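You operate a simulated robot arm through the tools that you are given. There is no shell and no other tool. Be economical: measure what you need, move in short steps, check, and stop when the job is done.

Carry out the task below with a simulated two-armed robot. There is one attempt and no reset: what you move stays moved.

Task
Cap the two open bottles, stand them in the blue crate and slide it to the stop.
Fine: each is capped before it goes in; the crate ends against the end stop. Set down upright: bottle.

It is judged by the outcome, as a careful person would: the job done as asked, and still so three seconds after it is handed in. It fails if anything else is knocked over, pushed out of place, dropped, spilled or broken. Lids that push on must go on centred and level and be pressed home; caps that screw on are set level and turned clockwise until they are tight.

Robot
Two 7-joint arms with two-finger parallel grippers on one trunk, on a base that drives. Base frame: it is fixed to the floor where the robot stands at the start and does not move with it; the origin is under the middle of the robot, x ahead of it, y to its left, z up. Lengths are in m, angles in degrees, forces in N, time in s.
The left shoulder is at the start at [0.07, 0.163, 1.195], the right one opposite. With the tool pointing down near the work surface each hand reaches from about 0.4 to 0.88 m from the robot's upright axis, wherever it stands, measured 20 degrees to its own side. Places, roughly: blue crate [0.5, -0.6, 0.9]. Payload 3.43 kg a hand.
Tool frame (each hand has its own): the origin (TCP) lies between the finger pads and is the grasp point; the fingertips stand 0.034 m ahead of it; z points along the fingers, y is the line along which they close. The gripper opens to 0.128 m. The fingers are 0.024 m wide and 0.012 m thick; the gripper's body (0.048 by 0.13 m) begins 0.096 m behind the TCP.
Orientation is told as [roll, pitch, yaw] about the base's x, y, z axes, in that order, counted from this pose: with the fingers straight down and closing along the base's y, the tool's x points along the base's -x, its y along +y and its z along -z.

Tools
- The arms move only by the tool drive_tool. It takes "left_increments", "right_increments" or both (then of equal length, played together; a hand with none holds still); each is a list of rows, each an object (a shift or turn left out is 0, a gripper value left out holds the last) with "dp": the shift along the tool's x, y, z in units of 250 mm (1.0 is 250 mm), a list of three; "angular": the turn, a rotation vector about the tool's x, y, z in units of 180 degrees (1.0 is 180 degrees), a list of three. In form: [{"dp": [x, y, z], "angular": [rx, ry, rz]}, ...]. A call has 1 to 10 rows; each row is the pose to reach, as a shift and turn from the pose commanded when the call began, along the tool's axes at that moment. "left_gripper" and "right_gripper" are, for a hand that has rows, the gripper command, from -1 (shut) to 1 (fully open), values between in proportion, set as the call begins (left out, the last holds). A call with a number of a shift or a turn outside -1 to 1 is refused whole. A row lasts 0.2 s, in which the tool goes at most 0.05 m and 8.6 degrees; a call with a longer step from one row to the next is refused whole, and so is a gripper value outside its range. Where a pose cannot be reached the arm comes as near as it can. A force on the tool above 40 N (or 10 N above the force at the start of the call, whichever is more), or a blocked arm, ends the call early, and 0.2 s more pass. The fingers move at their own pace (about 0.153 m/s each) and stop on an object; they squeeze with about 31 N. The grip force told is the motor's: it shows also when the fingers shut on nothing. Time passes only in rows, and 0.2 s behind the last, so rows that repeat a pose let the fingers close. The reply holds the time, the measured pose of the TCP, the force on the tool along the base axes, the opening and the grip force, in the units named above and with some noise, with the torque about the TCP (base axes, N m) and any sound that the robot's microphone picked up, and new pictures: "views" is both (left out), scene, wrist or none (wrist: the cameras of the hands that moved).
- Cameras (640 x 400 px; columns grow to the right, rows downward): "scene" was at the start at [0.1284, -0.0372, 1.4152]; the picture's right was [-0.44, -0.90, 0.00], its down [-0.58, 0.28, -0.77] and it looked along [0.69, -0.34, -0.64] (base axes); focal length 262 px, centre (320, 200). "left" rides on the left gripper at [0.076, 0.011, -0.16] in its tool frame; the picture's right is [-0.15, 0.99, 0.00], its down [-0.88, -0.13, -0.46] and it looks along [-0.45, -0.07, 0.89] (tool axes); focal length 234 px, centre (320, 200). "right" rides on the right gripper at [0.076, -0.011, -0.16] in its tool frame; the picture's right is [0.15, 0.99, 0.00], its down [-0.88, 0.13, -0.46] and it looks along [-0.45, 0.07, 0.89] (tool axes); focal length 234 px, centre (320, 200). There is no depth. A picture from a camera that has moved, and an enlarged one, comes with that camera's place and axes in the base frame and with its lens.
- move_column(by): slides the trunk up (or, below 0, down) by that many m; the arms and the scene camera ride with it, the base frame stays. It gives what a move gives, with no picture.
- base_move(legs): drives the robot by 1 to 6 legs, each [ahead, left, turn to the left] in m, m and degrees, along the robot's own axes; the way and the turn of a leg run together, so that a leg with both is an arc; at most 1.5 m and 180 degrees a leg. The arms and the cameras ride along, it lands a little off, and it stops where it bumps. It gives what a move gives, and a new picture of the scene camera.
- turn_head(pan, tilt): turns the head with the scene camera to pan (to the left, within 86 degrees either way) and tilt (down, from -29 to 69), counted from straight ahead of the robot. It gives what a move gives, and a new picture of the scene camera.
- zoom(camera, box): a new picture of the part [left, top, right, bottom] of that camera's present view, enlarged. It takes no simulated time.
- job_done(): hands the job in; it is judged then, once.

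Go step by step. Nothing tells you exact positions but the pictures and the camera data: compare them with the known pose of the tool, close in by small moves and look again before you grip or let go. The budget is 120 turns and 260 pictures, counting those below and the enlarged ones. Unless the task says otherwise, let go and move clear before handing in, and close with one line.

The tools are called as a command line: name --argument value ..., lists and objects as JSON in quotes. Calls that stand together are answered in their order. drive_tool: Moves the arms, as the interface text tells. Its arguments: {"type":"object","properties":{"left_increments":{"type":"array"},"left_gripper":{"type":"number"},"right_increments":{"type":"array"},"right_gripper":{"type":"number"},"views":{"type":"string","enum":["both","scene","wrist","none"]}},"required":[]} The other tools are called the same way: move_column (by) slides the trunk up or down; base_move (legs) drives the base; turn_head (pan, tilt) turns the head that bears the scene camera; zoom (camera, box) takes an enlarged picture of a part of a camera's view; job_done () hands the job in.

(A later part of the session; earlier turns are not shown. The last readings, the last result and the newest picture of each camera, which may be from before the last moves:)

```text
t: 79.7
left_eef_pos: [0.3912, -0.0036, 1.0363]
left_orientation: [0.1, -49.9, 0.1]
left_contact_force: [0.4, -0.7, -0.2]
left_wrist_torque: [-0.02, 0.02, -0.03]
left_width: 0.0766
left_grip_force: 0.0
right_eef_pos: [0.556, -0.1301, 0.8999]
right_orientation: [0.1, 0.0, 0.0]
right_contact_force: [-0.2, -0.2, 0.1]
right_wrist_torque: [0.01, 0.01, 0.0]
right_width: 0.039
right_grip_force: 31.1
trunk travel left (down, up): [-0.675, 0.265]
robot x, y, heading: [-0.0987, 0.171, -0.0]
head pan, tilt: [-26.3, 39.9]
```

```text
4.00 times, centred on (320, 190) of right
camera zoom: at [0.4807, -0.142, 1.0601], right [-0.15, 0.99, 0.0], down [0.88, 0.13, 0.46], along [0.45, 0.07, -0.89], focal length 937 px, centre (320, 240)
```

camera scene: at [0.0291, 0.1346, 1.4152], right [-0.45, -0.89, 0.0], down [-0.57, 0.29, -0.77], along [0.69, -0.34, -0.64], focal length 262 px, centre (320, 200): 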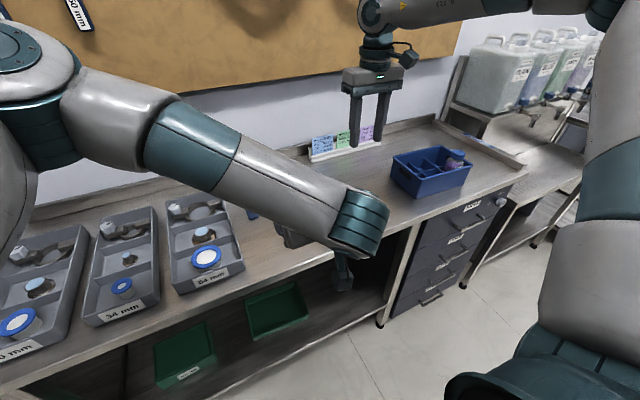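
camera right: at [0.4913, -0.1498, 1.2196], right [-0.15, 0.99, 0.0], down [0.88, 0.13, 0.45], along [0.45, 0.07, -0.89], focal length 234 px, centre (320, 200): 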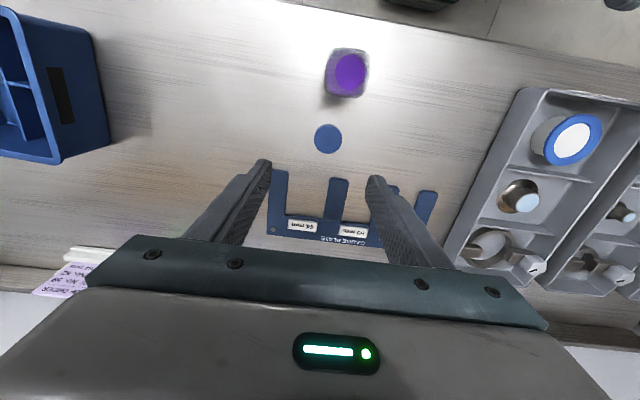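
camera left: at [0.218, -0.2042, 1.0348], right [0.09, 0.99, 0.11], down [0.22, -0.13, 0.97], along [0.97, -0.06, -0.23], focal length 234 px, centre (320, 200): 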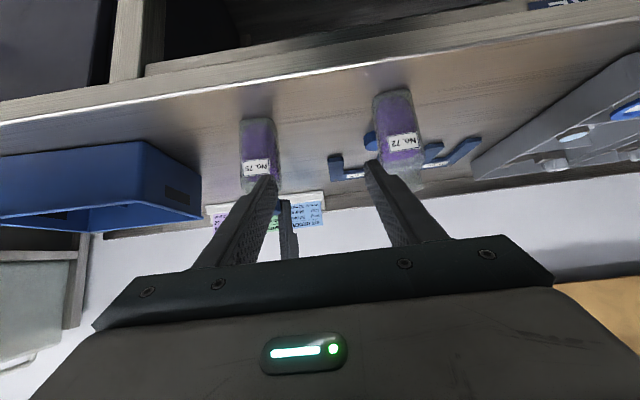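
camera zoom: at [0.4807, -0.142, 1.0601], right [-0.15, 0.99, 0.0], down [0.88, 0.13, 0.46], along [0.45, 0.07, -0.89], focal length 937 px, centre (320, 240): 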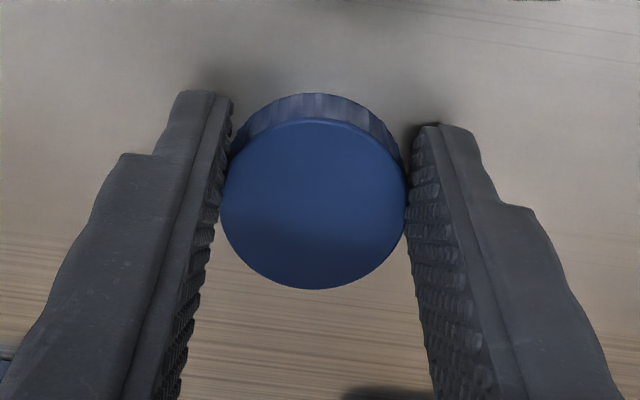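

The arm hit its reach limit, so the grip is about 9 mm off-centre. I'll reopen, shift the base left slightly and regrip centred.

drive_tool --right_increments '[{"dp": [0, 0, 0]}, {"dp": [0, 0, -0.05]}, {"dp": [0, 0, -0.15]}]' --right_gripper 0.3 --views "none"

base_move --legs '[[0, 0.05, 0]]'

drive_tool --right_increments '[{"dp": [-0.02, -0.1, 0.0]}, {"dp": [-0.036, -0.195, 0.0]}, {"dp": [-0.036, -0.195, 0.05]}]' --views "none"

zoom --camera "right" --box '[240, 120, 400, 220]'

```text
t: 80.5
left_eef_pos: [0.3904, -0.0023, 1.0383]
left_orientation: [0.1, -49.9, 0.3]
left_contact_force: [0.9, -0.5, 0.2]
left_wrist_torque: [-0.01, -0.01, 0.01]
left_width: 0.0766
left_grip_force: 0.0
right_eef_pos: [0.5568, -0.1293, 0.9388]
right_orientation: [0.0, -0.1, 0.1]
right_contact_force: [-0.6, -0.7, -0.9]
right_wrist_torque: [-0.02, -0.01, -0.02]
right_width: 0.0832
right_grip_force: 0.0
trunk travel left (down, up): [-0.675, 0.265]
robot x, y, heading: [-0.0993, 0.1727, -0.1]
head pan, tilt: [-26.3, 39.9]
```

```text
t: 81.5
left_eef_pos: [0.3905, 0.0431, 1.0375]
left_orientation: [0.4, -49.9, 0.0]
left_contact_force: [-0.9, -0.6, 0.7]
left_wrist_torque: [0.02, 0.0, -0.01]
left_width: 0.0769
left_grip_force: 0.0
right_eef_pos: [0.556, -0.0843, 0.9369]
right_orientation: [0.3, 0.1, 0.1]
right_contact_force: [-0.1, -0.6, 0.8]
right_wrist_torque: [0.02, 0.01, 0.03]
right_width: 0.0834
right_grip_force: 0.1
trunk travel left (down, up): [-0.675, 0.265]
robot x, y, heading: [-0.1014, 0.2226, -0.2]
head pan, tilt: [-26.3, 39.9]
camera scene: at [0.0295, 0.18, 1.415], right [-0.45, -0.89, 0.0], down [-0.57, 0.29, -0.77], along [0.69, -0.34, -0.64], focal length 262 px, centre (320, 200)
```

scene: 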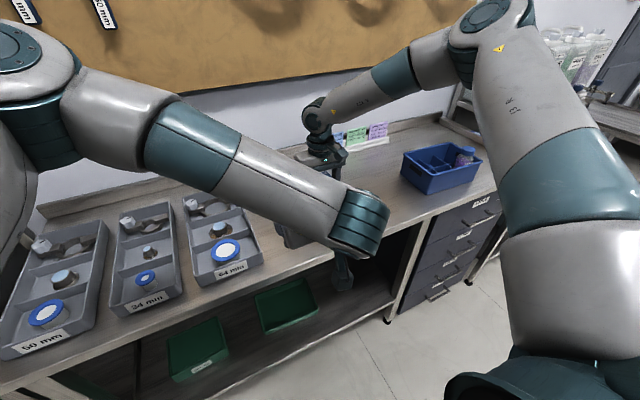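

```text
t: 82.3
left_eef_pos: [0.3914, 0.0462, 1.0371]
left_orientation: [0.0, -49.9, 0.2]
left_contact_force: [-0.6, 0.3, -0.5]
left_wrist_torque: [-0.03, 0.02, 0.0]
left_width: 0.0768
left_grip_force: 0.1
right_eef_pos: [0.5671, -0.1292, 0.9253]
right_orientation: [0.0, 0.0, 0.1]
right_contact_force: [0.4, -0.2, -0.1]
right_wrist_torque: [0.0, 0.03, 0.02]
right_width: 0.0832
right_grip_force: 0.1
trunk travel left (down, up): [-0.675, 0.265]
robot x, y, heading: [-0.1, 0.2195, -0.3]
head pan, tilt: [-26.3, 39.9]
```

```text
4.00 times, centred on (320, 170) of right
camera zoom: at [0.4917, -0.142, 1.0864], right [-0.15, 0.99, 0.0], down [0.88, 0.13, 0.45], along [0.45, 0.07, -0.89], focal length 937 px, centre (320, 320)
```

zoom: 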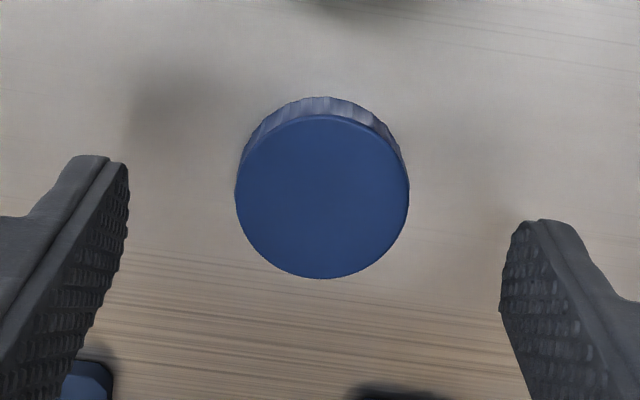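

drive_tool --right_increments '[{"dp": [0.007, -0.002, 0.04]}, {"dp": [0.007, -0.002, 0.08]}, {"dp": [0.007, -0.002, 0.1]}, {"dp": [0.007, -0.002, 0.108]}]' --views "none"

zoom --camera "right" --box '[240, 140, 400, 240]'

```text
t: 83.3
left_eef_pos: [0.3898, 0.0452, 1.036]
left_orientation: [0.1, -49.9, 0.3]
left_contact_force: [1.1, 0.5, 0.1]
left_wrist_torque: [0.03, -0.01, 0.04]
left_width: 0.0767
left_grip_force: 0.0
right_eef_pos: [0.564, -0.1305, 0.8985]
right_orientation: [0.1, 0.1, 0.1]
right_contact_force: [0.3, 0.9, -0.1]
right_wrist_torque: [0.0, -0.01, 0.03]
right_width: 0.083
right_grip_force: 0.1
trunk travel left (down, up): [-0.675, 0.265]
robot x, y, heading: [-0.0984, 0.2191, -0.5]
head pan, tilt: [-26.3, 39.9]
```

```text
4.00 times, centred on (320, 190) of right
camera zoom: at [0.4892, -0.1438, 1.059], right [-0.15, 0.99, 0.0], down [0.88, 0.13, 0.45], along [0.45, 0.07, -0.89], focal length 937 px, centre (320, 240)
```

zoom: 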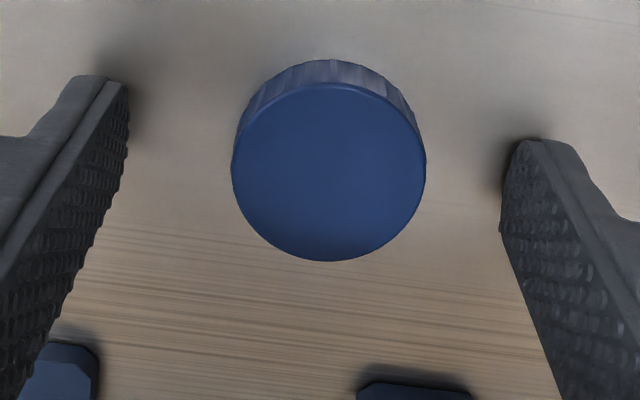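

drive_tool --right_increments '[{"dp": [0, 0, 0]}, {"dp": [0, 0, 0]}, {"dp": [0, 0, 0]}]' --right_gripper -1 --views "none"

drive_tool --right_increments '[{"dp": [0, 0, -0.16]}, {"dp": [0, 0, -0.32]}, {"dp": [0, 0, -0.48]}, {"dp": [0, -0.15, -0.64]}, {"dp": [0, -0.3, -0.7]}, {"dp": [0, -0.45, -0.7]}]' --views "wrist"

drive_tool --left_increments '[{"dp": [0.03, -0.13, 0.03]}, {"dp": [0.06, -0.26, 0.06]}, {"dp": [0.1, -0.39, 0.08]}, {"dp": [0.153, -0.52, 0.1]}, {"dp": [0.153, -0.66, 0.129]}]' --left_gripper 0.6 --views "both"

```text
t: 84.1
left_eef_pos: [0.3899, 0.0442, 1.038]
left_orientation: [0.1, -49.9, 0.1]
left_contact_force: [0.0, 0.9, 0.3]
left_wrist_torque: [0.0, 0.01, -0.01]
left_width: 0.0768
left_grip_force: 0.2
right_eef_pos: [0.5645, -0.1309, 0.8987]
right_orientation: [0.1, 0.1, 0.1]
right_contact_force: [0.9, 0.1, -0.2]
right_wrist_torque: [-0.03, -0.03, -0.01]
right_width: 0.0394
right_grip_force: 31.0
trunk travel left (down, up): [-0.675, 0.265]
robot x, y, heading: [-0.0998, 0.2212, -0.1]
head pan, tilt: [-26.3, 39.9]
```

```text
refused: row 4 steps farther than a row can; nothing moved
```

```text
t: 85.3
left_eef_pos: [0.3951, -0.052, 0.9786]
left_orientation: [0.1, -49.9, 0.2]
left_contact_force: [0.1, 0.4, 0.2]
left_wrist_torque: [0.03, 0.0, -0.02]
left_width: 0.1022
left_grip_force: 0.1
left hand out of reach, approached as far as the arm can: row 4, 5
right_eef_pos: [0.5639, -0.1324, 0.8996]
right_orientation: [0.0, 0.2, 0.2]
right_contact_force: [-0.4, 1.0, 0.5]
right_wrist_torque: [-0.01, -0.01, 0.01]
right_width: 0.039
right_grip_force: 30.9
trunk travel left (down, up): [-0.675, 0.265]
robot x, y, heading: [-0.0967, 0.2187, 0.1]
head pan, tilt: [-26.3, 39.9]
camera scene: at [0.0288, 0.1826, 1.4152], right [-0.45, -0.9, 0.0], down [-0.57, 0.29, -0.77], along [0.69, -0.34, -0.64], focal length 262 px, centre (320, 200)
camera left: at [0.2249, -0.042, 1.0235], right [0.09, 0.99, 0.11], down [0.22, -0.13, 0.97], along [0.97, -0.06, -0.23], focal length 234 px, centre (320, 200)
```

scene: 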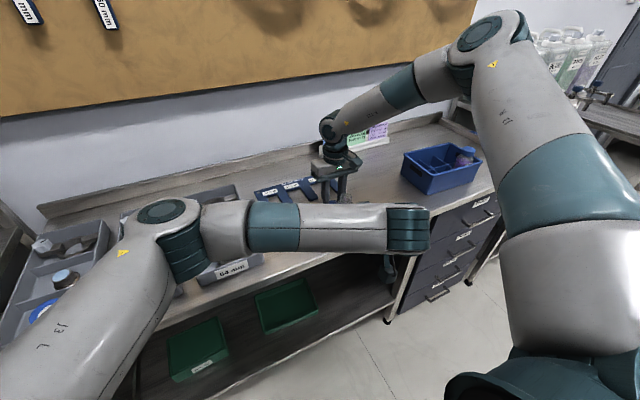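
left: 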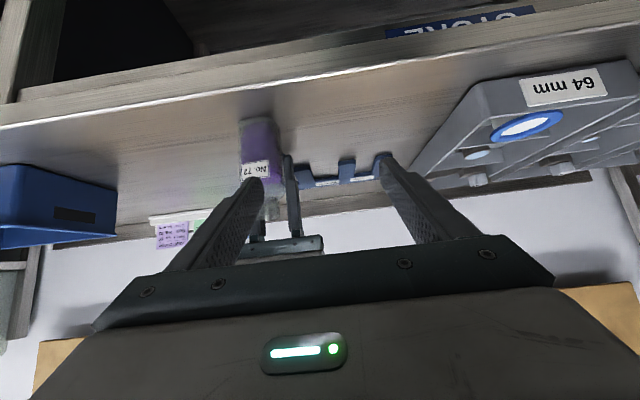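

Cap 1 is gripped and centred. I lift it and then shift the base right by 0.09 m so the left hand can reach bottle 72.

drive_tool --right_increments '[{"dp": [0, 0, -0.16]}, {"dp": [0, 0, -0.32]}, {"dp": [0, 0, -0.48]}, {"dp": [0, -0.1, -0.6]}, {"dp": [0, -0.25, -0.64]}, {"dp": [0, -0.4, -0.64]}]' --views "none"

base_move --legs '[[0, -0.09, 0]]'

drive_tool --left_increments '[{"dp": [0, 0.04, -0.01]}, {"dp": [0, 0.085, -0.02]}]' --views "wrist"

```text
t: 86.7
left_eef_pos: [0.3961, -0.0527, 0.9775]
left_orientation: [0.3, -49.9, 0.2]
left_contact_force: [-0.7, -0.7, -0.3]
left_wrist_torque: [0.06, -0.02, 0.02]
left_width: 0.1025
left_grip_force: 0.0
right_eef_pos: [0.564, -0.2344, 1.0595]
right_orientation: [0.1, 0.0, 0.1]
right_contact_force: [-1.2, 1.2, 0.5]
right_wrist_torque: [0.01, -0.04, 0.01]
right_width: 0.0392
right_grip_force: 31.0
trunk travel left (down, up): [-0.675, 0.265]
robot x, y, heading: [-0.0997, 0.2223, -0.1]
head pan, tilt: [-26.3, 39.9]
```

```text
t: 87.8
left_eef_pos: [0.3945, -0.143, 0.9763]
left_orientation: [0.1, -49.8, 0.0]
left_contact_force: [0.8, 0.2, 0.1]
left_wrist_torque: [0.02, 0.03, 0.0]
left_width: 0.1025
left_grip_force: 0.1
right_eef_pos: [0.5626, -0.3239, 1.0591]
right_orientation: [0.1, 0.2, 0.0]
right_contact_force: [0.1, 0.0, -0.6]
right_wrist_torque: [0.06, -0.02, -0.01]
right_width: 0.0394
right_grip_force: 31.0
trunk travel left (down, up): [-0.675, 0.265]
robot x, y, heading: [-0.1016, 0.1283, -0.3]
head pan, tilt: [-26.3, 39.9]
camera scene: at [0.0287, 0.0929, 1.4152], right [-0.45, -0.89, 0.0], down [-0.57, 0.29, -0.77], along [0.69, -0.34, -0.64], focal length 262 px, centre (320, 200)
```

scene: 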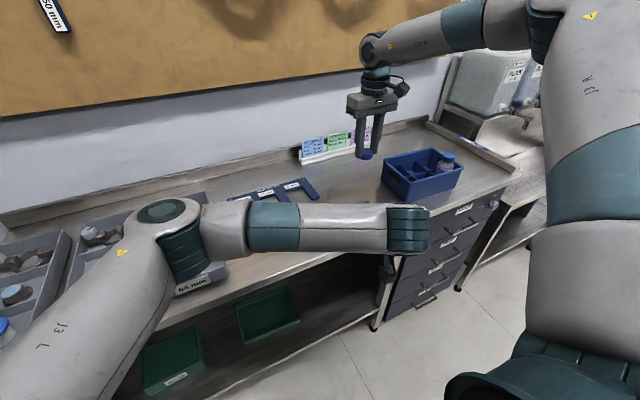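

```text
t: 88.4
left_eef_pos: [0.3905, -0.1223, 0.9805]
left_orientation: [0.1, -49.9, 0.1]
left_contact_force: [-0.2, -0.1, 0.3]
left_wrist_torque: [-0.02, 0.01, 0.01]
left_width: 0.1022
left_grip_force: 0.2
right_eef_pos: [0.5632, -0.3236, 1.0597]
right_orientation: [0.1, 0.1, 0.0]
right_contact_force: [0.2, 0.7, -0.1]
right_wrist_torque: [0.0, -0.02, -0.01]
right_width: 0.0392
right_grip_force: 31.3
trunk travel left (down, up): [-0.675, 0.265]
robot x, y, heading: [-0.0989, 0.1343, -0.3]
head pan, tilt: [-26.3, 39.9]
camera left: at [0.2198, -0.1112, 1.0272], right [0.09, 0.99, 0.11], down [0.22, -0.13, 0.97], along [0.97, -0.06, -0.23], focal length 234 px, centre (320, 200)
```

left: 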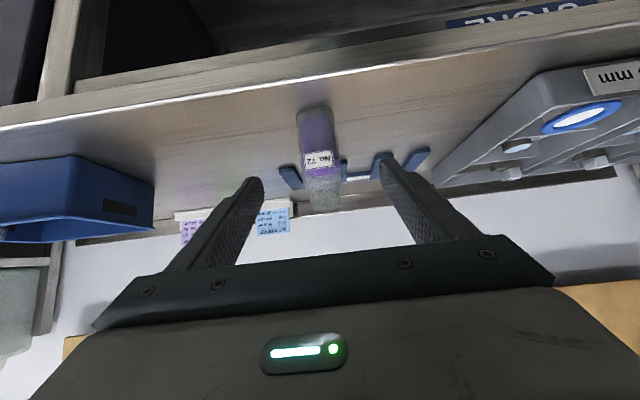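

drive_tool --left_increments '[{"dp": [0, 0.002, 0.12]}, {"dp": [0, 0.004, 0.24]}, {"dp": [0, 0.004, 0.36]}, {"dp": [0, 0.004, 0.442]}, {"dp": [0, 0.004, 0.442]}]' --views "wrist"

zoom --camera "left" --box '[220, 80, 420, 205]'

```text
t: 89.6
left_eef_pos: [0.4777, -0.1216, 0.9098]
left_orientation: [0.1, -49.9, 0.1]
left_contact_force: [0.0, -0.7, 0.9]
left_wrist_torque: [-0.03, -0.03, -0.03]
left_width: 0.1025
left_grip_force: 0.0
right_eef_pos: [0.5628, -0.323, 1.0612]
right_orientation: [0.1, 0.1, 0.0]
right_contact_force: [0.2, 0.5, 0.4]
right_wrist_torque: [0.02, -0.06, -0.01]
right_width: 0.039
right_grip_force: 30.4
trunk travel left (down, up): [-0.675, 0.265]
robot x, y, heading: [-0.101, 0.1305, -0.3]
head pan, tilt: [-26.3, 39.9]
camera left: at [0.3064, -0.1117, 0.955], right [0.09, 0.99, 0.11], down [0.22, -0.13, 0.97], along [0.97, -0.06, -0.23], focal length 234 px, centre (320, 200)
```

left: 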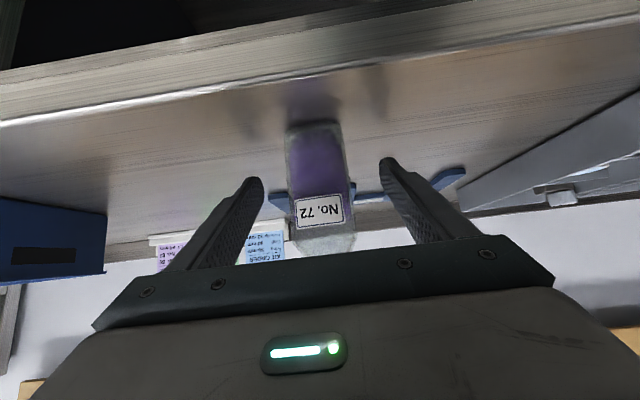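

```text
3.20 times, centred on (320, 142) of left
camera zoom: at [0.3064, -0.1117, 0.955], right [0.09, 0.99, 0.11], down [0.22, -0.13, 0.97], along [0.97, -0.06, -0.23], focal length 749 px, centre (320, 384)
```

zoom: 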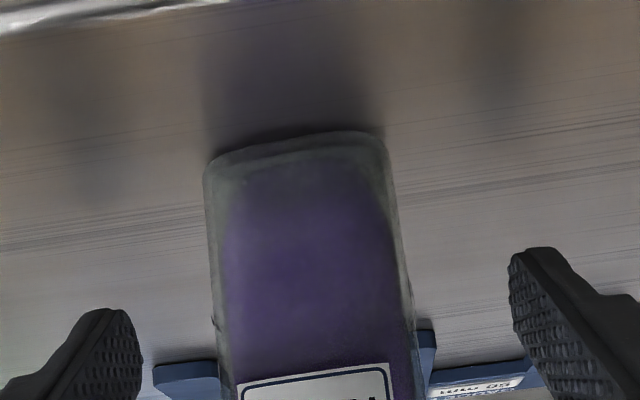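

drive_tool --left_increments '[{"dp": [0, 0, 0]}, {"dp": [0, 0, 0]}, {"dp": [0, 0, 0]}]' --left_gripper -1 --views "none"

drive_tool --right_increments '[{"dp": [0.08, 0.18, -0.05]}, {"dp": [0.16, 0.36, -0.1]}, {"dp": [0.24, 0.54, -0.1]}, {"dp": [0.328, 0.72, -0.1]}, {"dp": [0.328, 0.806, -0.1]}, {"dp": [0.328, 0.806, -0.1]}]' --views "wrist"

zoom --camera "right" --box '[240, 100, 400, 200]'

```text
t: 90.4
left_eef_pos: [0.4774, -0.122, 0.9106]
left_orientation: [0.1, -49.9, 0.1]
left_contact_force: [0.8, 0.6, -0.2]
left_wrist_torque: [0.02, -0.04, -0.04]
left_width: 0.0457
left_grip_force: 31.2
right_eef_pos: [0.5635, -0.324, 1.0606]
right_orientation: [0.0, 0.1, 0.0]
right_contact_force: [-0.1, -0.9, 0.1]
right_wrist_torque: [-0.01, 0.0, -0.01]
right_width: 0.0395
right_grip_force: 30.7
trunk travel left (down, up): [-0.675, 0.265]
robot x, y, heading: [-0.0982, 0.1276, -0.0]
head pan, tilt: [-26.3, 39.9]
```

```text
refused: row 1 steps farther than a row can; nothing moved
```

```text
4.00 times, centred on (320, 150) of right
camera zoom: at [0.4879, -0.3356, 1.2205], right [-0.15, 0.99, 0.0], down [0.88, 0.13, 0.45], along [0.45, 0.07, -0.89], focal length 937 px, centre (320, 400)
```

zoom: 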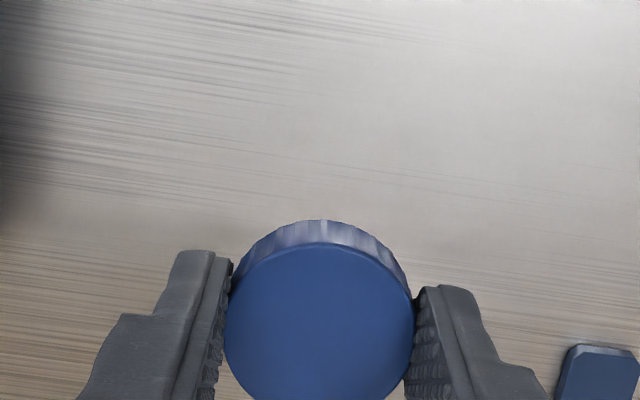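

drive_tool --right_increments '[{"dp": [0.055, 0.134, -0.04], "angular": [0, 0, -0.02]}, {"dp": [0.11, 0.268, -0.08], "angular": [0, 0, -0.04]}, {"dp": [0.165, 0.402, -0.08], "angular": [0, 0, -0.06]}, {"dp": [0.22, 0.536, -0.08], "angular": [0, 0, -0.08]}, {"dp": [0.275, 0.67, -0.08], "angular": [0, 0, -0.1]}, {"dp": [0.328, 0.806, -0.08], "angular": [0, 0, -0.115]}, {"dp": [0.328, 0.806, -0.08], "angular": [0, 0, -0.115]}]' --views "wrist"

zoom --camera "right" --box '[240, 100, 400, 200]'

```text
t: 92.0
left_eef_pos: [0.4775, -0.1229, 0.9098]
left_orientation: [0.2, -49.9, 0.0]
left_contact_force: [-0.1, 0.1, -0.3]
left_wrist_torque: [-0.02, 0.04, 0.02]
left_width: 0.0458
left_grip_force: 30.6
right_eef_pos: [0.4821, -0.1237, 1.0799]
right_orientation: [0.1, 0.0, 20.8]
right_contact_force: [-0.3, -0.3, 0.3]
right_wrist_torque: [-0.01, 0.0, -0.02]
right_width: 0.0396
right_grip_force: 31.3
trunk travel left (down, up): [-0.675, 0.265]
robot x, y, heading: [-0.1018, 0.1341, -0.4]
head pan, tilt: [-26.3, 39.9]
camera right: at [0.4156, -0.1617, 1.2417], right [-0.49, 0.87, 0.0], down [0.78, 0.43, 0.46], along [0.4, 0.22, -0.89], focal length 234 px, centre (320, 200)
```

right: 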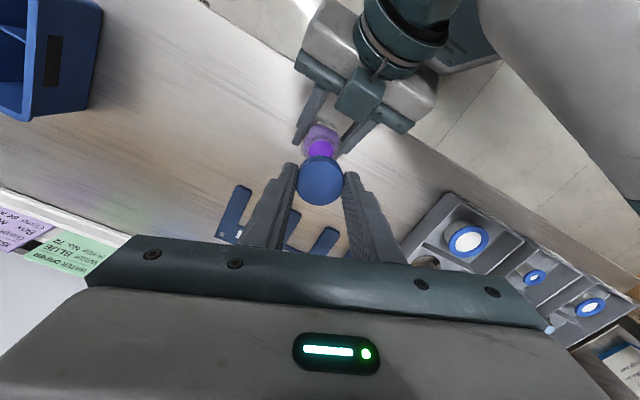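

```text
4.00 times, centred on (320, 150) of right
camera zoom: at [0.4156, -0.1617, 1.2417], right [-0.49, 0.87, 0.0], down [0.78, 0.43, 0.46], along [0.4, 0.22, -0.89], focal length 937 px, centre (320, 400)
```

zoom: 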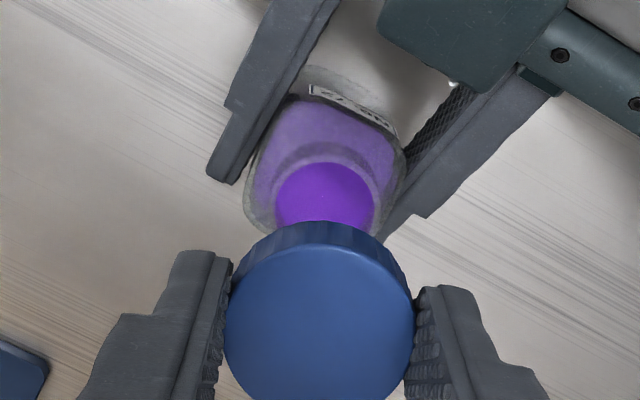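

drive_tool --right_increments '[{"dp": [0.004, 0.002, 0.1]}, {"dp": [0.004, 0.002, 0.2]}, {"dp": [0.004, 0.002, 0.25]}, {"dp": [0.004, 0.002, 0.262]}, {"dp": [0.004, 0.002, 0.274]}]' --views "none"

zoom --camera "right" --box '[270, 120, 370, 182]'

```text
t: 93.2
left_eef_pos: [0.4771, -0.1231, 0.9091]
left_orientation: [0.1, -49.9, 0.1]
left_contact_force: [0.4, 0.3, -0.7]
left_wrist_torque: [0.04, 0.01, 0.01]
left_width: 0.0454
left_grip_force: 31.1
right_eef_pos: [0.4791, -0.123, 1.0122]
right_orientation: [0.1, 0.0, 20.7]
right_contact_force: [0.1, 0.0, -0.4]
right_wrist_torque: [-0.02, -0.01, 0.01]
right_width: 0.0392
right_grip_force: 31.2
trunk travel left (down, up): [-0.675, 0.265]
robot x, y, heading: [-0.1018, 0.1282, -0.4]
head pan, tilt: [-26.3, 39.9]
```

```text
6.40 times, centred on (320, 151) of right
camera zoom: at [0.413, -0.1598, 1.1728], right [-0.49, 0.87, 0.0], down [0.78, 0.43, 0.45], along [0.4, 0.22, -0.89], focal length 1499 px, centre (320, 514)
```

zoom: 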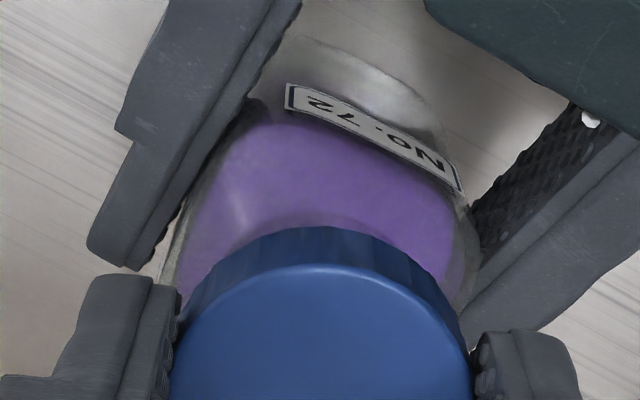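

Alignment looks very similar to the successful one. I lower in small steps.

drive_tool --right_increments '[{"dp": [0, 0, 0.008]}, {"dp": [0, 0, 0.016]}, {"dp": [0, 0, 0.024]}]' --views "none"

```text
t: 94.0
left_eef_pos: [0.4778, -0.1218, 0.9093]
left_orientation: [0.2, -49.8, 0.1]
left_contact_force: [2.4, 0.5, 0.0]
left_wrist_torque: [-0.05, 0.13, 0.02]
left_width: 0.0455
left_grip_force: 31.2
right_eef_pos: [0.4803, -0.1228, 1.0066]
right_orientation: [0.2, 0.1, 20.7]
right_contact_force: [-2.1, -0.7, -0.3]
right_wrist_torque: [-0.05, 0.12, -0.02]
right_width: 0.0393
right_grip_force: 31.5
trunk travel left (down, up): [-0.675, 0.265]
robot x, y, heading: [-0.1034, 0.131, -0.1]
head pan, tilt: [-26.3, 39.9]
```

drive_tool --right_increments '[{"dp": [0.0025, 0, 0.008]}, {"dp": [0.0025, 0, 0.016]}, {"dp": [0.0025, 0, 0.024]}]' --views "none"

```text
t: 94.8
left_eef_pos: [0.4777, -0.1217, 0.9095]
left_orientation: [0.2, -49.9, 0.1]
left_contact_force: [5.2, 3.2, -2.2]
left_wrist_torque: [-0.21, 0.3, -0.02]
left_width: 0.0456
left_grip_force: 31.2
right_eef_pos: [0.4791, -0.1234, 1.0006]
right_orientation: [0.1, 0.1, 20.7]
right_contact_force: [-5.4, -4.3, 2.7]
right_wrist_torque: [-0.09, 0.15, -0.02]
right_width: 0.0393
right_grip_force: 30.9
trunk travel left (down, up): [-0.675, 0.265]
robot x, y, heading: [-0.1014, 0.1319, -0.5]
head pan, tilt: [-26.3, 39.9]
```

drive_tool --right_increments '[{"dp": [0.004, -0.001, 0.0]}, {"dp": [0.004, -0.001, 0.006]}]' --views "none"

```text
t: 95.4
left_eef_pos: [0.4771, -0.1222, 0.9093]
left_orientation: [0.2, -49.9, 0.0]
left_contact_force: [-0.4, 7.6, -1.5]
left_wrist_torque: [-0.38, -0.4, 0.02]
left_width: 0.0454
left_grip_force: 31.0
right_eef_pos: [0.4784, -0.1221, 0.9991]
right_orientation: [0.1, -0.1, 20.7]
right_contact_force: [2.9, -9.3, 7.8]
right_wrist_torque: [-0.31, 0.07, -0.04]
right_width: 0.0391
right_grip_force: 31.2
trunk travel left (down, up): [-0.675, 0.265]
robot x, y, heading: [-0.1019, 0.1309, -0.3]
head pan, tilt: [-26.3, 39.9]
```

drive_tool --right_increments '[{"dp": [0, -0.005, 0]}, {"dp": [0, -0.005, 0.0], "angular": [0, 0, 0.044]}, {"dp": [0, -0.005, 0.001], "angular": [0, 0, 0.088]}, {"dp": [0, -0.005, 0.002], "angular": [0, 0, 0.132]}, {"dp": [0, -0.005, 0.002], "angular": [0, 0, 0.176]}, {"dp": [0, -0.005, 0.003], "angular": [0, 0, 0.22]}]' --views "none"

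```text
t: 96.8
left_eef_pos: [0.4752, -0.1218, 0.9081]
left_orientation: [0.0, -49.8, 0.1]
left_contact_force: [7.3, -3.8, -13.3]
left_wrist_torque: [0.38, 0.11, 0.02]
left_width: 0.0454
left_grip_force: 30.5
right_eef_pos: [0.4788, -0.122, 0.9991]
right_orientation: [0.1, 0.1, -19.0]
right_contact_force: [-4.3, 6.8, 23.0]
right_wrist_torque: [0.29, 0.05, -0.05]
right_width: 0.0391
right_grip_force: 30.8
trunk travel left (down, up): [-0.675, 0.265]
robot x, y, heading: [-0.101, 0.1336, -0.4]
head pan, tilt: [-26.3, 39.9]
```

drive_tool --right_increments '[{"dp": [0.003, 0.0024, -0.003], "angular": [0, 0, 0.045]}, {"dp": [0.003, 0.0024, -0.003], "angular": [0, 0, 0.09]}, {"dp": [0.003, 0.0024, -0.003], "angular": [0, 0, 0.135]}, {"dp": [0.003, 0.0024, -0.002], "angular": [0, 0, 0.18]}, {"dp": [0.003, 0.0024, -0.002], "angular": [0, 0, 0.225]}, {"dp": [0.003, 0.0024, -0.001], "angular": [0, 0, 0.27]}]' --views "none"

```text
t: 98.2
left_eef_pos: [0.477, -0.1222, 0.9092]
left_orientation: [0.1, -49.8, 0.0]
left_contact_force: [-6.3, -9.5, -11.1]
left_wrist_torque: [0.15, -0.56, -0.01]
left_width: 0.0453
left_grip_force: 30.3
right_eef_pos: [0.4783, -0.1236, 0.998]
right_orientation: [0.1, 0.1, -67.6]
right_contact_force: [8.6, 6.2, 21.1]
right_wrist_torque: [0.15, -0.29, 0.02]
right_width: 0.0391
right_grip_force: 31.4
trunk travel left (down, up): [-0.675, 0.265]
robot x, y, heading: [-0.1001, 0.1318, -0.2]
head pan, tilt: [-26.3, 39.9]
```

drive_tool --right_increments '[{"dp": [0.001, 0.005, 0], "angular": [0, 0, 0.045]}, {"dp": [0.001, 0.005, 0], "angular": [0, 0, 0.09]}, {"dp": [0.001, 0.005, 0], "angular": [0, 0, 0.135]}, {"dp": [0.001, 0.005, 0], "angular": [0, 0, 0.18]}, {"dp": [0.001, 0.005, 0], "angular": [0, 0, 0.225]}, {"dp": [0.001, 0.005, 0], "angular": [0, 0, 0.27]}, {"dp": [0.001, 0.005, 0], "angular": [0, 0, 0.31]}]' --views "none"

```text
t: 99.8
left_eef_pos: [0.4768, -0.1229, 0.9098]
left_orientation: [0.1, -49.9, 0.0]
left_contact_force: [-14.2, -5.0, -3.6]
left_wrist_torque: [0.17, -0.69, 0.02]
left_width: 0.0452
left_grip_force: 30.7
right_eef_pos: [0.4789, -0.1232, 0.9972]
right_orientation: [0.1, 0.0, -123.4]
right_contact_force: [13.8, 5.2, 7.1]
right_wrist_torque: [0.18, -0.48, 0.03]
right_width: 0.0393
right_grip_force: 30.8
trunk travel left (down, up): [-0.675, 0.265]
robot x, y, heading: [-0.099, 0.1309, -0.1]
head pan, tilt: [-26.3, 39.9]
```

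The vertical force fell while turning, so the thread is drawing the cap down. I release, ratchet back and re-centre.

drive_tool --right_increments '[{"dp": [0, 0, 0]}, {"dp": [0, 0, 0]}]' --right_gripper -0.1 --views "none"

drive_tool --right_increments '[{"dp": [0, 0, 0], "angular": [0, 0, -0.046]}, {"dp": [0, 0, 0], "angular": [0, 0, -0.092]}, {"dp": [0, 0, 0], "angular": [0, 0, -0.138]}, {"dp": [0, 0, 0], "angular": [0, 0, -0.184]}, {"dp": [0, 0, 0], "angular": [0, 0, -0.23]}, {"dp": [0, 0, 0], "angular": [0, 0, -0.276]}, {"dp": [0, 0, 0], "angular": [0, 0, -0.322]}, {"dp": [0, 0, 0], "angular": [0, 0, -0.368]}, {"dp": [0, 0, 0], "angular": [0, 0, -0.414]}, {"dp": [0, 0, 0], "angular": [0, 0, -0.46]}]' --views "none"

drive_tool --right_increments '[{"dp": [0, 0, 0], "angular": [0, 0, -0.046]}, {"dp": [0, 0, 0], "angular": [0, 0, -0.092]}, {"dp": [0, 0, 0], "angular": [0, 0, -0.138]}, {"dp": [0, 0, 0], "angular": [0, 0, -0.184]}, {"dp": [0, 0, 0], "angular": [0, 0, -0.225]}]' --views "none"

zoom --camera "right" --box '[240, 120, 400, 220]'

```text
t: 100.4
left_eef_pos: [0.4777, -0.1216, 0.9103]
left_orientation: [0.1, -49.9, 0.1]
left_contact_force: [-0.8, 0.2, 0.4]
left_wrist_torque: [0.01, 0.0, -0.01]
left_width: 0.0453
left_grip_force: 30.7
right_eef_pos: [0.479, -0.1216, 0.9967]
right_orientation: [-0.1, -0.1, -123.3]
right_contact_force: [-0.3, 0.4, 0.2]
right_wrist_torque: [-0.01, 0.0, -0.04]
right_width: 0.0576
right_grip_force: 0.0
trunk travel left (down, up): [-0.675, 0.265]
robot x, y, heading: [-0.0966, 0.131, -0.2]
head pan, tilt: [-26.3, 39.9]
```

```text
t: 102.6
left_eef_pos: [0.477, -0.1222, 0.9092]
left_orientation: [0.1, -49.9, 0.1]
left_contact_force: [1.4, -0.4, 3.7]
left_wrist_torque: [-0.1, -0.01, 0.05]
left_width: 0.0455
left_grip_force: 31.3
right_eef_pos: [0.4769, -0.1231, 0.9973]
right_orientation: [0.0, 0.1, -40.4]
right_contact_force: [0.2, -0.3, 0.0]
right_wrist_torque: [0.0, -0.03, -0.02]
right_width: 0.0576
right_grip_force: 0.0
trunk travel left (down, up): [-0.675, 0.265]
robot x, y, heading: [-0.1026, 0.1281, -0.3]
head pan, tilt: [-26.3, 39.9]
```

```text
t: 103.8
left_eef_pos: [0.4769, -0.1215, 0.9084]
left_orientation: [0.1, -49.9, 0.1]
left_contact_force: [2.1, -0.1, 5.2]
left_wrist_torque: [-0.11, -0.02, 0.03]
left_width: 0.0454
left_grip_force: 30.9
right_eef_pos: [0.4788, -0.1223, 0.9977]
right_orientation: [0.0, 0.1, 0.2]
right_contact_force: [-0.4, -1.9, 0.4]
right_wrist_torque: [0.01, -0.03, -0.03]
right_width: 0.0578
right_grip_force: 0.1
trunk travel left (down, up): [-0.675, 0.265]
robot x, y, heading: [-0.0987, 0.131, -0.0]
head pan, tilt: [-26.3, 39.9]
```

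```text
4.00 times, centred on (320, 170) of right
camera zoom: at [0.4033, -0.1341, 1.1582], right [-0.15, 0.99, 0.0], down [0.88, 0.13, 0.45], along [0.45, 0.07, -0.89], focal length 937 px, centre (320, 320)
```

zoom: 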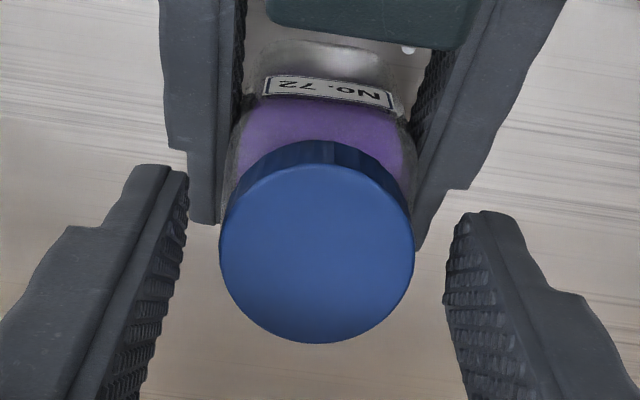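

drive_tool --right_increments '[{"dp": [-0.006, -0.002, 0.012]}, {"dp": [-0.006, -0.002, 0.012]}]' --views "none"

drive_tool --right_increments '[{"dp": [0, 0, 0]}, {"dp": [0, 0, 0]}]' --right_gripper -1 --views "none"

drive_tool --right_increments '[{"dp": [0, 0, 0], "angular": [0, 0, 0.045]}, {"dp": [0, 0, 0.001], "angular": [0, 0, 0.09]}, {"dp": [0, 0, 0.001], "angular": [0, 0, 0.135]}, {"dp": [0, 0, 0.002], "angular": [0, 0, 0.18]}, {"dp": [0, 0, 0.002], "angular": [0, 0, 0.225]}]' --views "none"

```text
t: 104.4
left_eef_pos: [0.4773, -0.1228, 0.9103]
left_orientation: [0.1, -50.0, 0.0]
left_contact_force: [1.2, -0.2, 5.3]
left_wrist_torque: [-0.11, 0.0, 0.03]
left_width: 0.045
left_grip_force: 30.7
right_eef_pos: [0.4803, -0.1228, 0.9956]
right_orientation: [0.1, 0.1, 0.0]
right_contact_force: [-0.1, 0.4, 0.5]
right_wrist_torque: [-0.01, -0.01, 0.03]
right_width: 0.0578
right_grip_force: 0.0
trunk travel left (down, up): [-0.675, 0.265]
robot x, y, heading: [-0.0996, 0.1316, -0.3]
head pan, tilt: [-26.3, 39.9]
```

```text
t: 105.0
left_eef_pos: [0.477, -0.1229, 0.9097]
left_orientation: [0.2, -49.9, 0.1]
left_contact_force: [1.1, -2.1, 3.7]
left_wrist_torque: [-0.03, 0.06, 0.01]
left_width: 0.0452
left_grip_force: 30.9
right_eef_pos: [0.4804, -0.1219, 0.9948]
right_orientation: [0.2, 0.1, 0.0]
right_contact_force: [-1.4, 1.1, -0.8]
right_wrist_torque: [0.02, 0.04, 0.02]
right_width: 0.0394
right_grip_force: 30.9
trunk travel left (down, up): [-0.675, 0.265]
robot x, y, heading: [-0.0983, 0.1298, -0.3]
head pan, tilt: [-26.3, 39.9]
```

```text
t: 106.2
left_eef_pos: [0.4774, -0.1208, 0.9103]
left_orientation: [0.1, -49.9, 0.0]
left_contact_force: [1.2, 0.4, 5.0]
left_wrist_torque: [-0.17, 0.04, -0.71]
left_width: 0.0452
left_grip_force: 30.7
right_eef_pos: [0.4783, -0.1234, 0.9942]
right_orientation: [-0.1, 0.1, -40.5]
right_contact_force: [0.2, -1.3, -1.3]
right_wrist_torque: [-0.04, -0.04, 0.78]
right_width: 0.0394
right_grip_force: 31.2
trunk travel left (down, up): [-0.675, 0.265]
robot x, y, heading: [-0.1004, 0.1321, -0.3]
head pan, tilt: [-26.3, 39.9]
```

drive_tool --right_increments '[{"dp": [0, 0, 0], "angular": [0, 0, 0.045]}, {"dp": [0, 0, 0], "angular": [0, 0, 0.09]}, {"dp": [0, 0, 0], "angular": [0, 0, 0.12]}]' --views "none"

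drive_tool --right_increments '[{"dp": [0, 0, 0]}, {"dp": [0, 0, 0]}]' --right_gripper -0.1 --views "none"

drive_tool --right_increments '[{"dp": [0, 0, 0], "angular": [0, 0, -0.045]}, {"dp": [0, 0, 0], "angular": [0, 0, -0.09]}, {"dp": [0, 0, 0], "angular": [0, 0, -0.135]}, {"dp": [0, 0, 0], "angular": [0, 0, -0.18]}, {"dp": [0, 0, 0], "angular": [0, 0, -0.225]}]' --views "none"

drive_tool --right_increments '[{"dp": [0, 0, 0]}, {"dp": [0, 0, 0]}]' --right_gripper -1 --views "none"

drive_tool --right_increments '[{"dp": [0, 0, 0], "angular": [0, 0, 0.03]}, {"dp": [0, 0, 0], "angular": [0, 0, 0.06]}]' --views "none"

```text
t: 107.0
left_eef_pos: [0.4773, -0.1227, 0.9094]
left_orientation: [0.1, -49.9, 0.1]
left_contact_force: [0.1, -0.7, 4.5]
left_wrist_torque: [-0.17, 0.16, -0.67]
left_width: 0.0456
left_grip_force: 31.0
right_eef_pos: [0.4795, -0.1233, 0.9947]
right_orientation: [0.0, 0.1, -62.2]
right_contact_force: [-0.2, -0.3, 0.4]
right_wrist_torque: [0.06, -0.02, 0.72]
right_width: 0.0394
right_grip_force: 30.7
trunk travel left (down, up): [-0.675, 0.265]
robot x, y, heading: [-0.0999, 0.1281, -0.1]
head pan, tilt: [-26.3, 39.9]
```

```text
t: 107.6
left_eef_pos: [0.4774, -0.1225, 0.9075]
left_orientation: [0.1, -49.8, 0.0]
left_contact_force: [-1.7, -1.1, 2.5]
left_wrist_torque: [-0.13, 0.08, -0.02]
left_width: 0.0454
left_grip_force: 30.8
right_eef_pos: [0.4805, -0.1229, 0.9935]
right_orientation: [0.0, 0.1, -62.2]
right_contact_force: [1.0, -1.2, 0.4]
right_wrist_torque: [-0.01, -0.01, 0.0]
right_width: 0.0576
right_grip_force: 0.1
trunk travel left (down, up): [-0.675, 0.265]
robot x, y, heading: [-0.1001, 0.1309, -0.1]
head pan, tilt: [-26.3, 39.9]
```

```text
t: 108.8
left_eef_pos: [0.4783, -0.122, 0.9088]
left_orientation: [0.1, -49.9, 0.1]
left_contact_force: [-1.5, -0.3, 2.9]
left_wrist_torque: [-0.03, 0.09, -0.02]
left_width: 0.0453
left_grip_force: 30.6
right_eef_pos: [0.4811, -0.1225, 0.9945]
right_orientation: [0.0, 0.0, -21.6]
right_contact_force: [-0.2, 0.4, -0.9]
right_wrist_torque: [0.01, 0.0, 0.01]
right_width: 0.0578
right_grip_force: 0.1
trunk travel left (down, up): [-0.675, 0.265]
robot x, y, heading: [-0.1002, 0.1334, -0.3]
head pan, tilt: [-26.3, 39.9]
```

```text
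t: 109.4
left_eef_pos: [0.4783, -0.1225, 0.9091]
left_orientation: [0.1, -49.8, 0.2]
left_contact_force: [-0.3, 2.5, 1.9]
left_wrist_torque: [-0.17, 0.1, -0.05]
left_width: 0.0454
left_grip_force: 31.1
right_eef_pos: [0.4805, -0.1229, 0.9935]
right_orientation: [0.0, 0.1, -21.7]
right_contact_force: [-0.9, -2.2, 0.5]
right_wrist_torque: [-0.02, -0.02, 0.08]
right_width: 0.0392
right_grip_force: 30.9
trunk travel left (down, up): [-0.675, 0.265]
robot x, y, heading: [-0.1017, 0.1315, -0.1]
head pan, tilt: [-26.3, 39.9]
```

```text
t: 110.0
left_eef_pos: [0.4775, -0.1233, 0.9104]
left_orientation: [0.2, -49.9, 0.1]
left_contact_force: [-0.4, 6.4, 1.0]
left_wrist_torque: [-0.46, 0.06, -0.81]
left_width: 0.0456
left_grip_force: 30.9
right_eef_pos: [0.4797, -0.1238, 0.9929]
right_orientation: [0.0, 0.1, -32.5]
right_contact_force: [0.7, -6.5, 0.8]
right_wrist_torque: [-0.13, -0.02, 0.88]
right_width: 0.0392
right_grip_force: 30.9
trunk travel left (down, up): [-0.675, 0.265]
robot x, y, heading: [-0.0984, 0.1277, -0.1]
head pan, tilt: [-26.3, 39.9]
```

Cap 1 is tight too (0.88 N·m at once). I regrip to relax, then release and withdraw the left hand and lift the bottle.

drive_tool --right_increments '[{"dp": [0, 0, 0]}]' --right_gripper -0.2 --views "none"

drive_tool --right_increments '[{"dp": [0, 0, 0]}, {"dp": [0, 0, 0]}, {"dp": [0, 0, 0]}]' --right_gripper -1 --views "none"

drive_tool --left_increments '[{"dp": [0, 0, 0]}, {"dp": [0, 0, 0]}, {"dp": [0, 0, -0.1]}, {"dp": [0, 0, -0.25]}, {"dp": [0, 0, -0.4]}, {"dp": [0, 0.15, -0.5]}, {"dp": [0, 0.3, -0.5]}]' --left_gripper 0.2 --views "none"

drive_tool --right_increments '[{"dp": [0, 0, -0.1]}, {"dp": [0, 0, -0.25]}, {"dp": [0, 0, -0.4]}, {"dp": [0, 0, -0.55]}, {"dp": [-0.04, -0.12, -0.6]}, {"dp": [-0.08, -0.24, -0.6]}]' --views "both"

```text
t: 110.4
left_eef_pos: [0.4772, -0.1225, 0.9082]
left_orientation: [0.1, -49.9, 0.1]
left_contact_force: [0.9, -0.8, 0.4]
left_wrist_torque: [-0.02, 0.02, 0.03]
left_width: 0.0454
left_grip_force: 31.3
right_eef_pos: [0.4804, -0.123, 0.9943]
right_orientation: [0.0, 0.1, -32.5]
right_contact_force: [1.0, 0.1, -0.5]
right_wrist_torque: [-0.02, -0.02, -0.03]
right_width: 0.0511
right_grip_force: 0.0
trunk travel left (down, up): [-0.675, 0.265]
robot x, y, heading: [-0.0974, 0.1355, -0.0]
head pan, tilt: [-26.3, 39.9]
```

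```text
t: 111.2
left_eef_pos: [0.4773, -0.1217, 0.9092]
left_orientation: [0.2, -49.9, 0.1]
left_contact_force: [1.5, 3.2, 0.4]
left_wrist_torque: [-0.26, 0.18, -0.02]
left_width: 0.0456
left_grip_force: 31.1
right_eef_pos: [0.4808, -0.1223, 0.9941]
right_orientation: [0.0, 0.1, -32.4]
right_contact_force: [-1.6, -3.8, -0.1]
right_wrist_torque: [0.0, 0.06, 0.0]
right_width: 0.039
right_grip_force: 30.7
trunk travel left (down, up): [-0.675, 0.265]
robot x, y, heading: [-0.0994, 0.1277, -0.4]
head pan, tilt: [-26.3, 39.9]
```

```text
t: 112.8
left_eef_pos: [0.3822, -0.0447, 0.9895]
left_orientation: [0.0, -49.9, 0.2]
left_contact_force: [-0.8, 0.8, -0.2]
left_wrist_torque: [-0.03, -0.01, -0.02]
left_width: 0.0769
left_grip_force: 0.0
right_eef_pos: [0.4816, -0.1217, 0.9939]
right_orientation: [-0.2, 0.1, -32.4]
right_contact_force: [-0.6, 0.4, -0.4]
right_wrist_torque: [-0.02, 0.07, 0.0]
right_width: 0.0393
right_grip_force: 31.3
trunk travel left (down, up): [-0.675, 0.265]
robot x, y, heading: [-0.1014, 0.1307, -0.4]
head pan, tilt: [-26.3, 39.9]
```

```text
t: 114.2
left_eef_pos: [0.3824, -0.0472, 0.9897]
left_orientation: [0.3, -50.0, 0.0]
left_contact_force: [0.3, 0.0, -0.3]
left_wrist_torque: [0.05, 0.03, 0.0]
left_width: 0.0768
left_grip_force: 0.1
right_eef_pos: [0.4656, -0.1865, 1.1396]
right_orientation: [0.0, 0.1, -32.4]
right_contact_force: [-0.8, -0.8, -1.9]
right_wrist_torque: [0.0, 0.0, 0.0]
right_width: 0.039
right_grip_force: 31.0
trunk travel left (down, up): [-0.675, 0.265]
robot x, y, heading: [-0.0968, 0.132, -0.4]
head pan, tilt: [-26.3, 39.9]
camera scene: at [0.0284, 0.0913, 1.4152], right [-0.45, -0.89, 0.0], down [-0.57, 0.29, -0.77], along [0.69, -0.34, -0.64], focal length 262 px, centre (320, 200)
camera right: at [0.3956, -0.1566, 1.3007], right [0.41, 0.91, 0.0], down [0.81, -0.36, 0.45], along [0.42, -0.18, -0.89], focal length 234 px, centre (320, 200)
```

scene: 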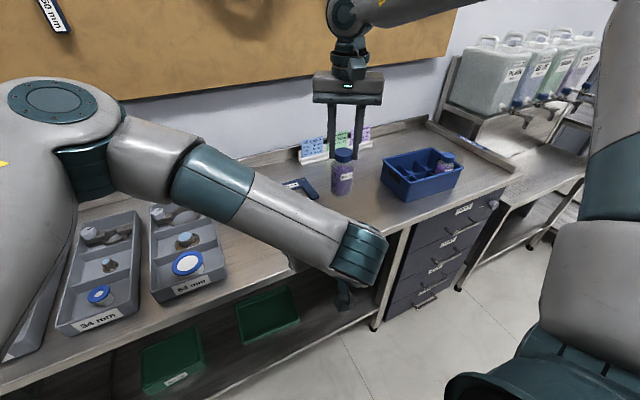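
right: 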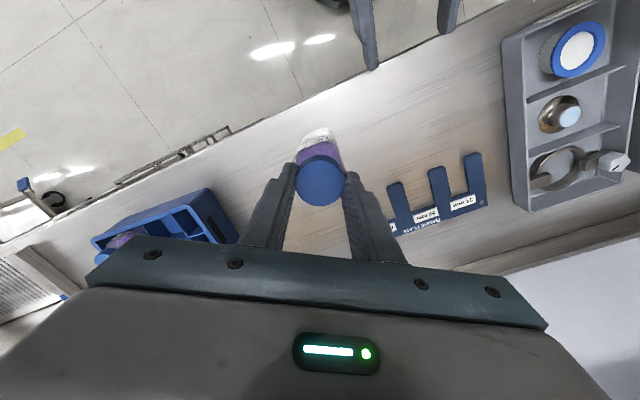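

Bottle 72 hangs upright. I'll drive to the crate for the left-end near cell, at about (0.514,-0.483).

base_move --legs '[[0, -0.3, 0]]'

drive_tool --right_increments '[{"dp": [-0.07, 0.05, 0], "angular": [0, 0, 0.014]}, {"dp": [-0.14, 0.1, 0], "angular": [0, 0, 0.028]}, {"dp": [-0.14, 0.1, 0], "angular": [0, 0, 0.028]}]' --views "wrist"

zoom --camera "right" --box '[200, 60, 440, 210]'

```text
t: 116.2
left_eef_pos: [0.378, -0.3464, 0.9888]
left_orientation: [0.1, -49.8, -0.3]
left_contact_force: [0.1, -0.6, -0.5]
left_wrist_torque: [0.01, -0.01, -0.02]
left_width: 0.0766
left_grip_force: 0.1
right_eef_pos: [0.4608, -0.4869, 1.1402]
right_orientation: [-0.1, 0.1, -32.7]
right_contact_force: [0.2, -0.1, -1.0]
right_wrist_torque: [0.0, 0.0, 0.01]
right_width: 0.0393
right_grip_force: 30.7
trunk travel left (down, up): [-0.675, 0.265]
robot x, y, heading: [-0.0984, -0.1682, -0.6]
head pan, tilt: [-26.3, 39.9]
camera scene: at [0.0264, -0.2058, 1.4152], right [-0.45, -0.89, 0.0], down [-0.57, 0.29, -0.77], along [0.68, -0.35, -0.64], focal length 262 px, centre (320, 200)
```

scene: 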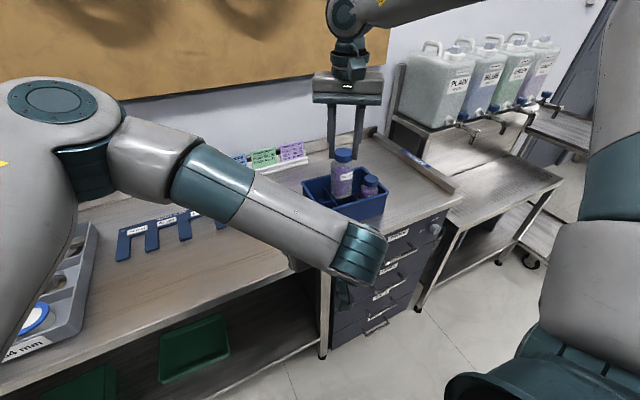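

```text
t: 117.0
left_eef_pos: [0.3789, -0.347, 0.9895]
left_orientation: [0.2, -50.0, -0.4]
left_contact_force: [-0.6, 0.4, 0.4]
left_wrist_torque: [-0.03, 0.0, 0.01]
left_width: 0.077
left_grip_force: 0.0
right_eef_pos: [0.5034, -0.4852, 1.1412]
right_orientation: [-0.1, 0.1, -38.0]
right_contact_force: [0.2, -1.0, -2.4]
right_wrist_torque: [-0.01, -0.03, 0.02]
right_width: 0.0392
right_grip_force: 30.6
trunk travel left (down, up): [-0.675, 0.265]
robot x, y, heading: [-0.1029, -0.1666, -0.6]
head pan, tilt: [-26.3, 39.9]
camera right: at [0.437, -0.4485, 1.3026], right [0.49, 0.87, 0.0], down [0.78, -0.44, 0.45], along [0.4, -0.22, -0.89], focal length 234 px, centre (320, 200)
```

right: 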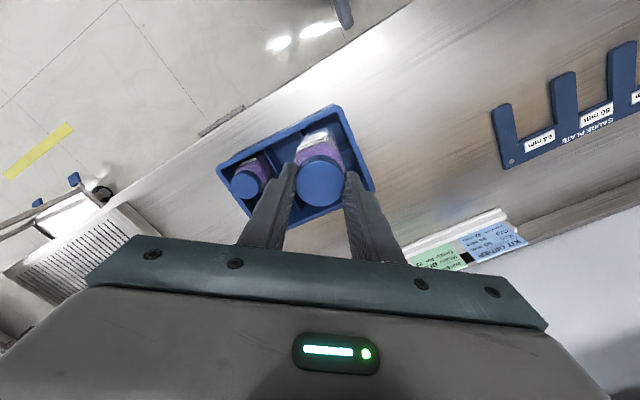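

```text
2.67 times, centred on (320, 135) of right
camera zoom: at [0.437, -0.4485, 1.3026], right [0.49, 0.87, 0.0], down [0.78, -0.44, 0.45], along [0.4, -0.22, -0.89], focal length 624 px, centre (320, 373)
```

zoom: 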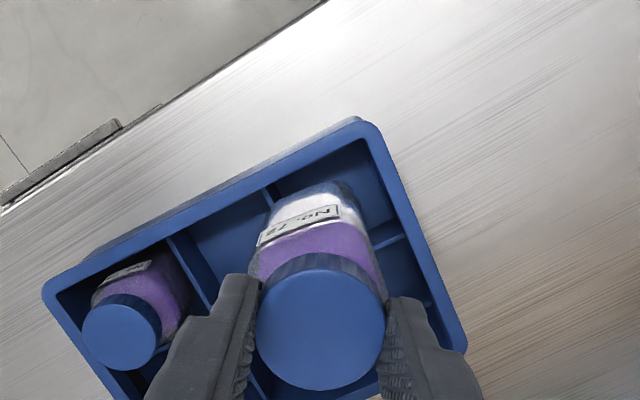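

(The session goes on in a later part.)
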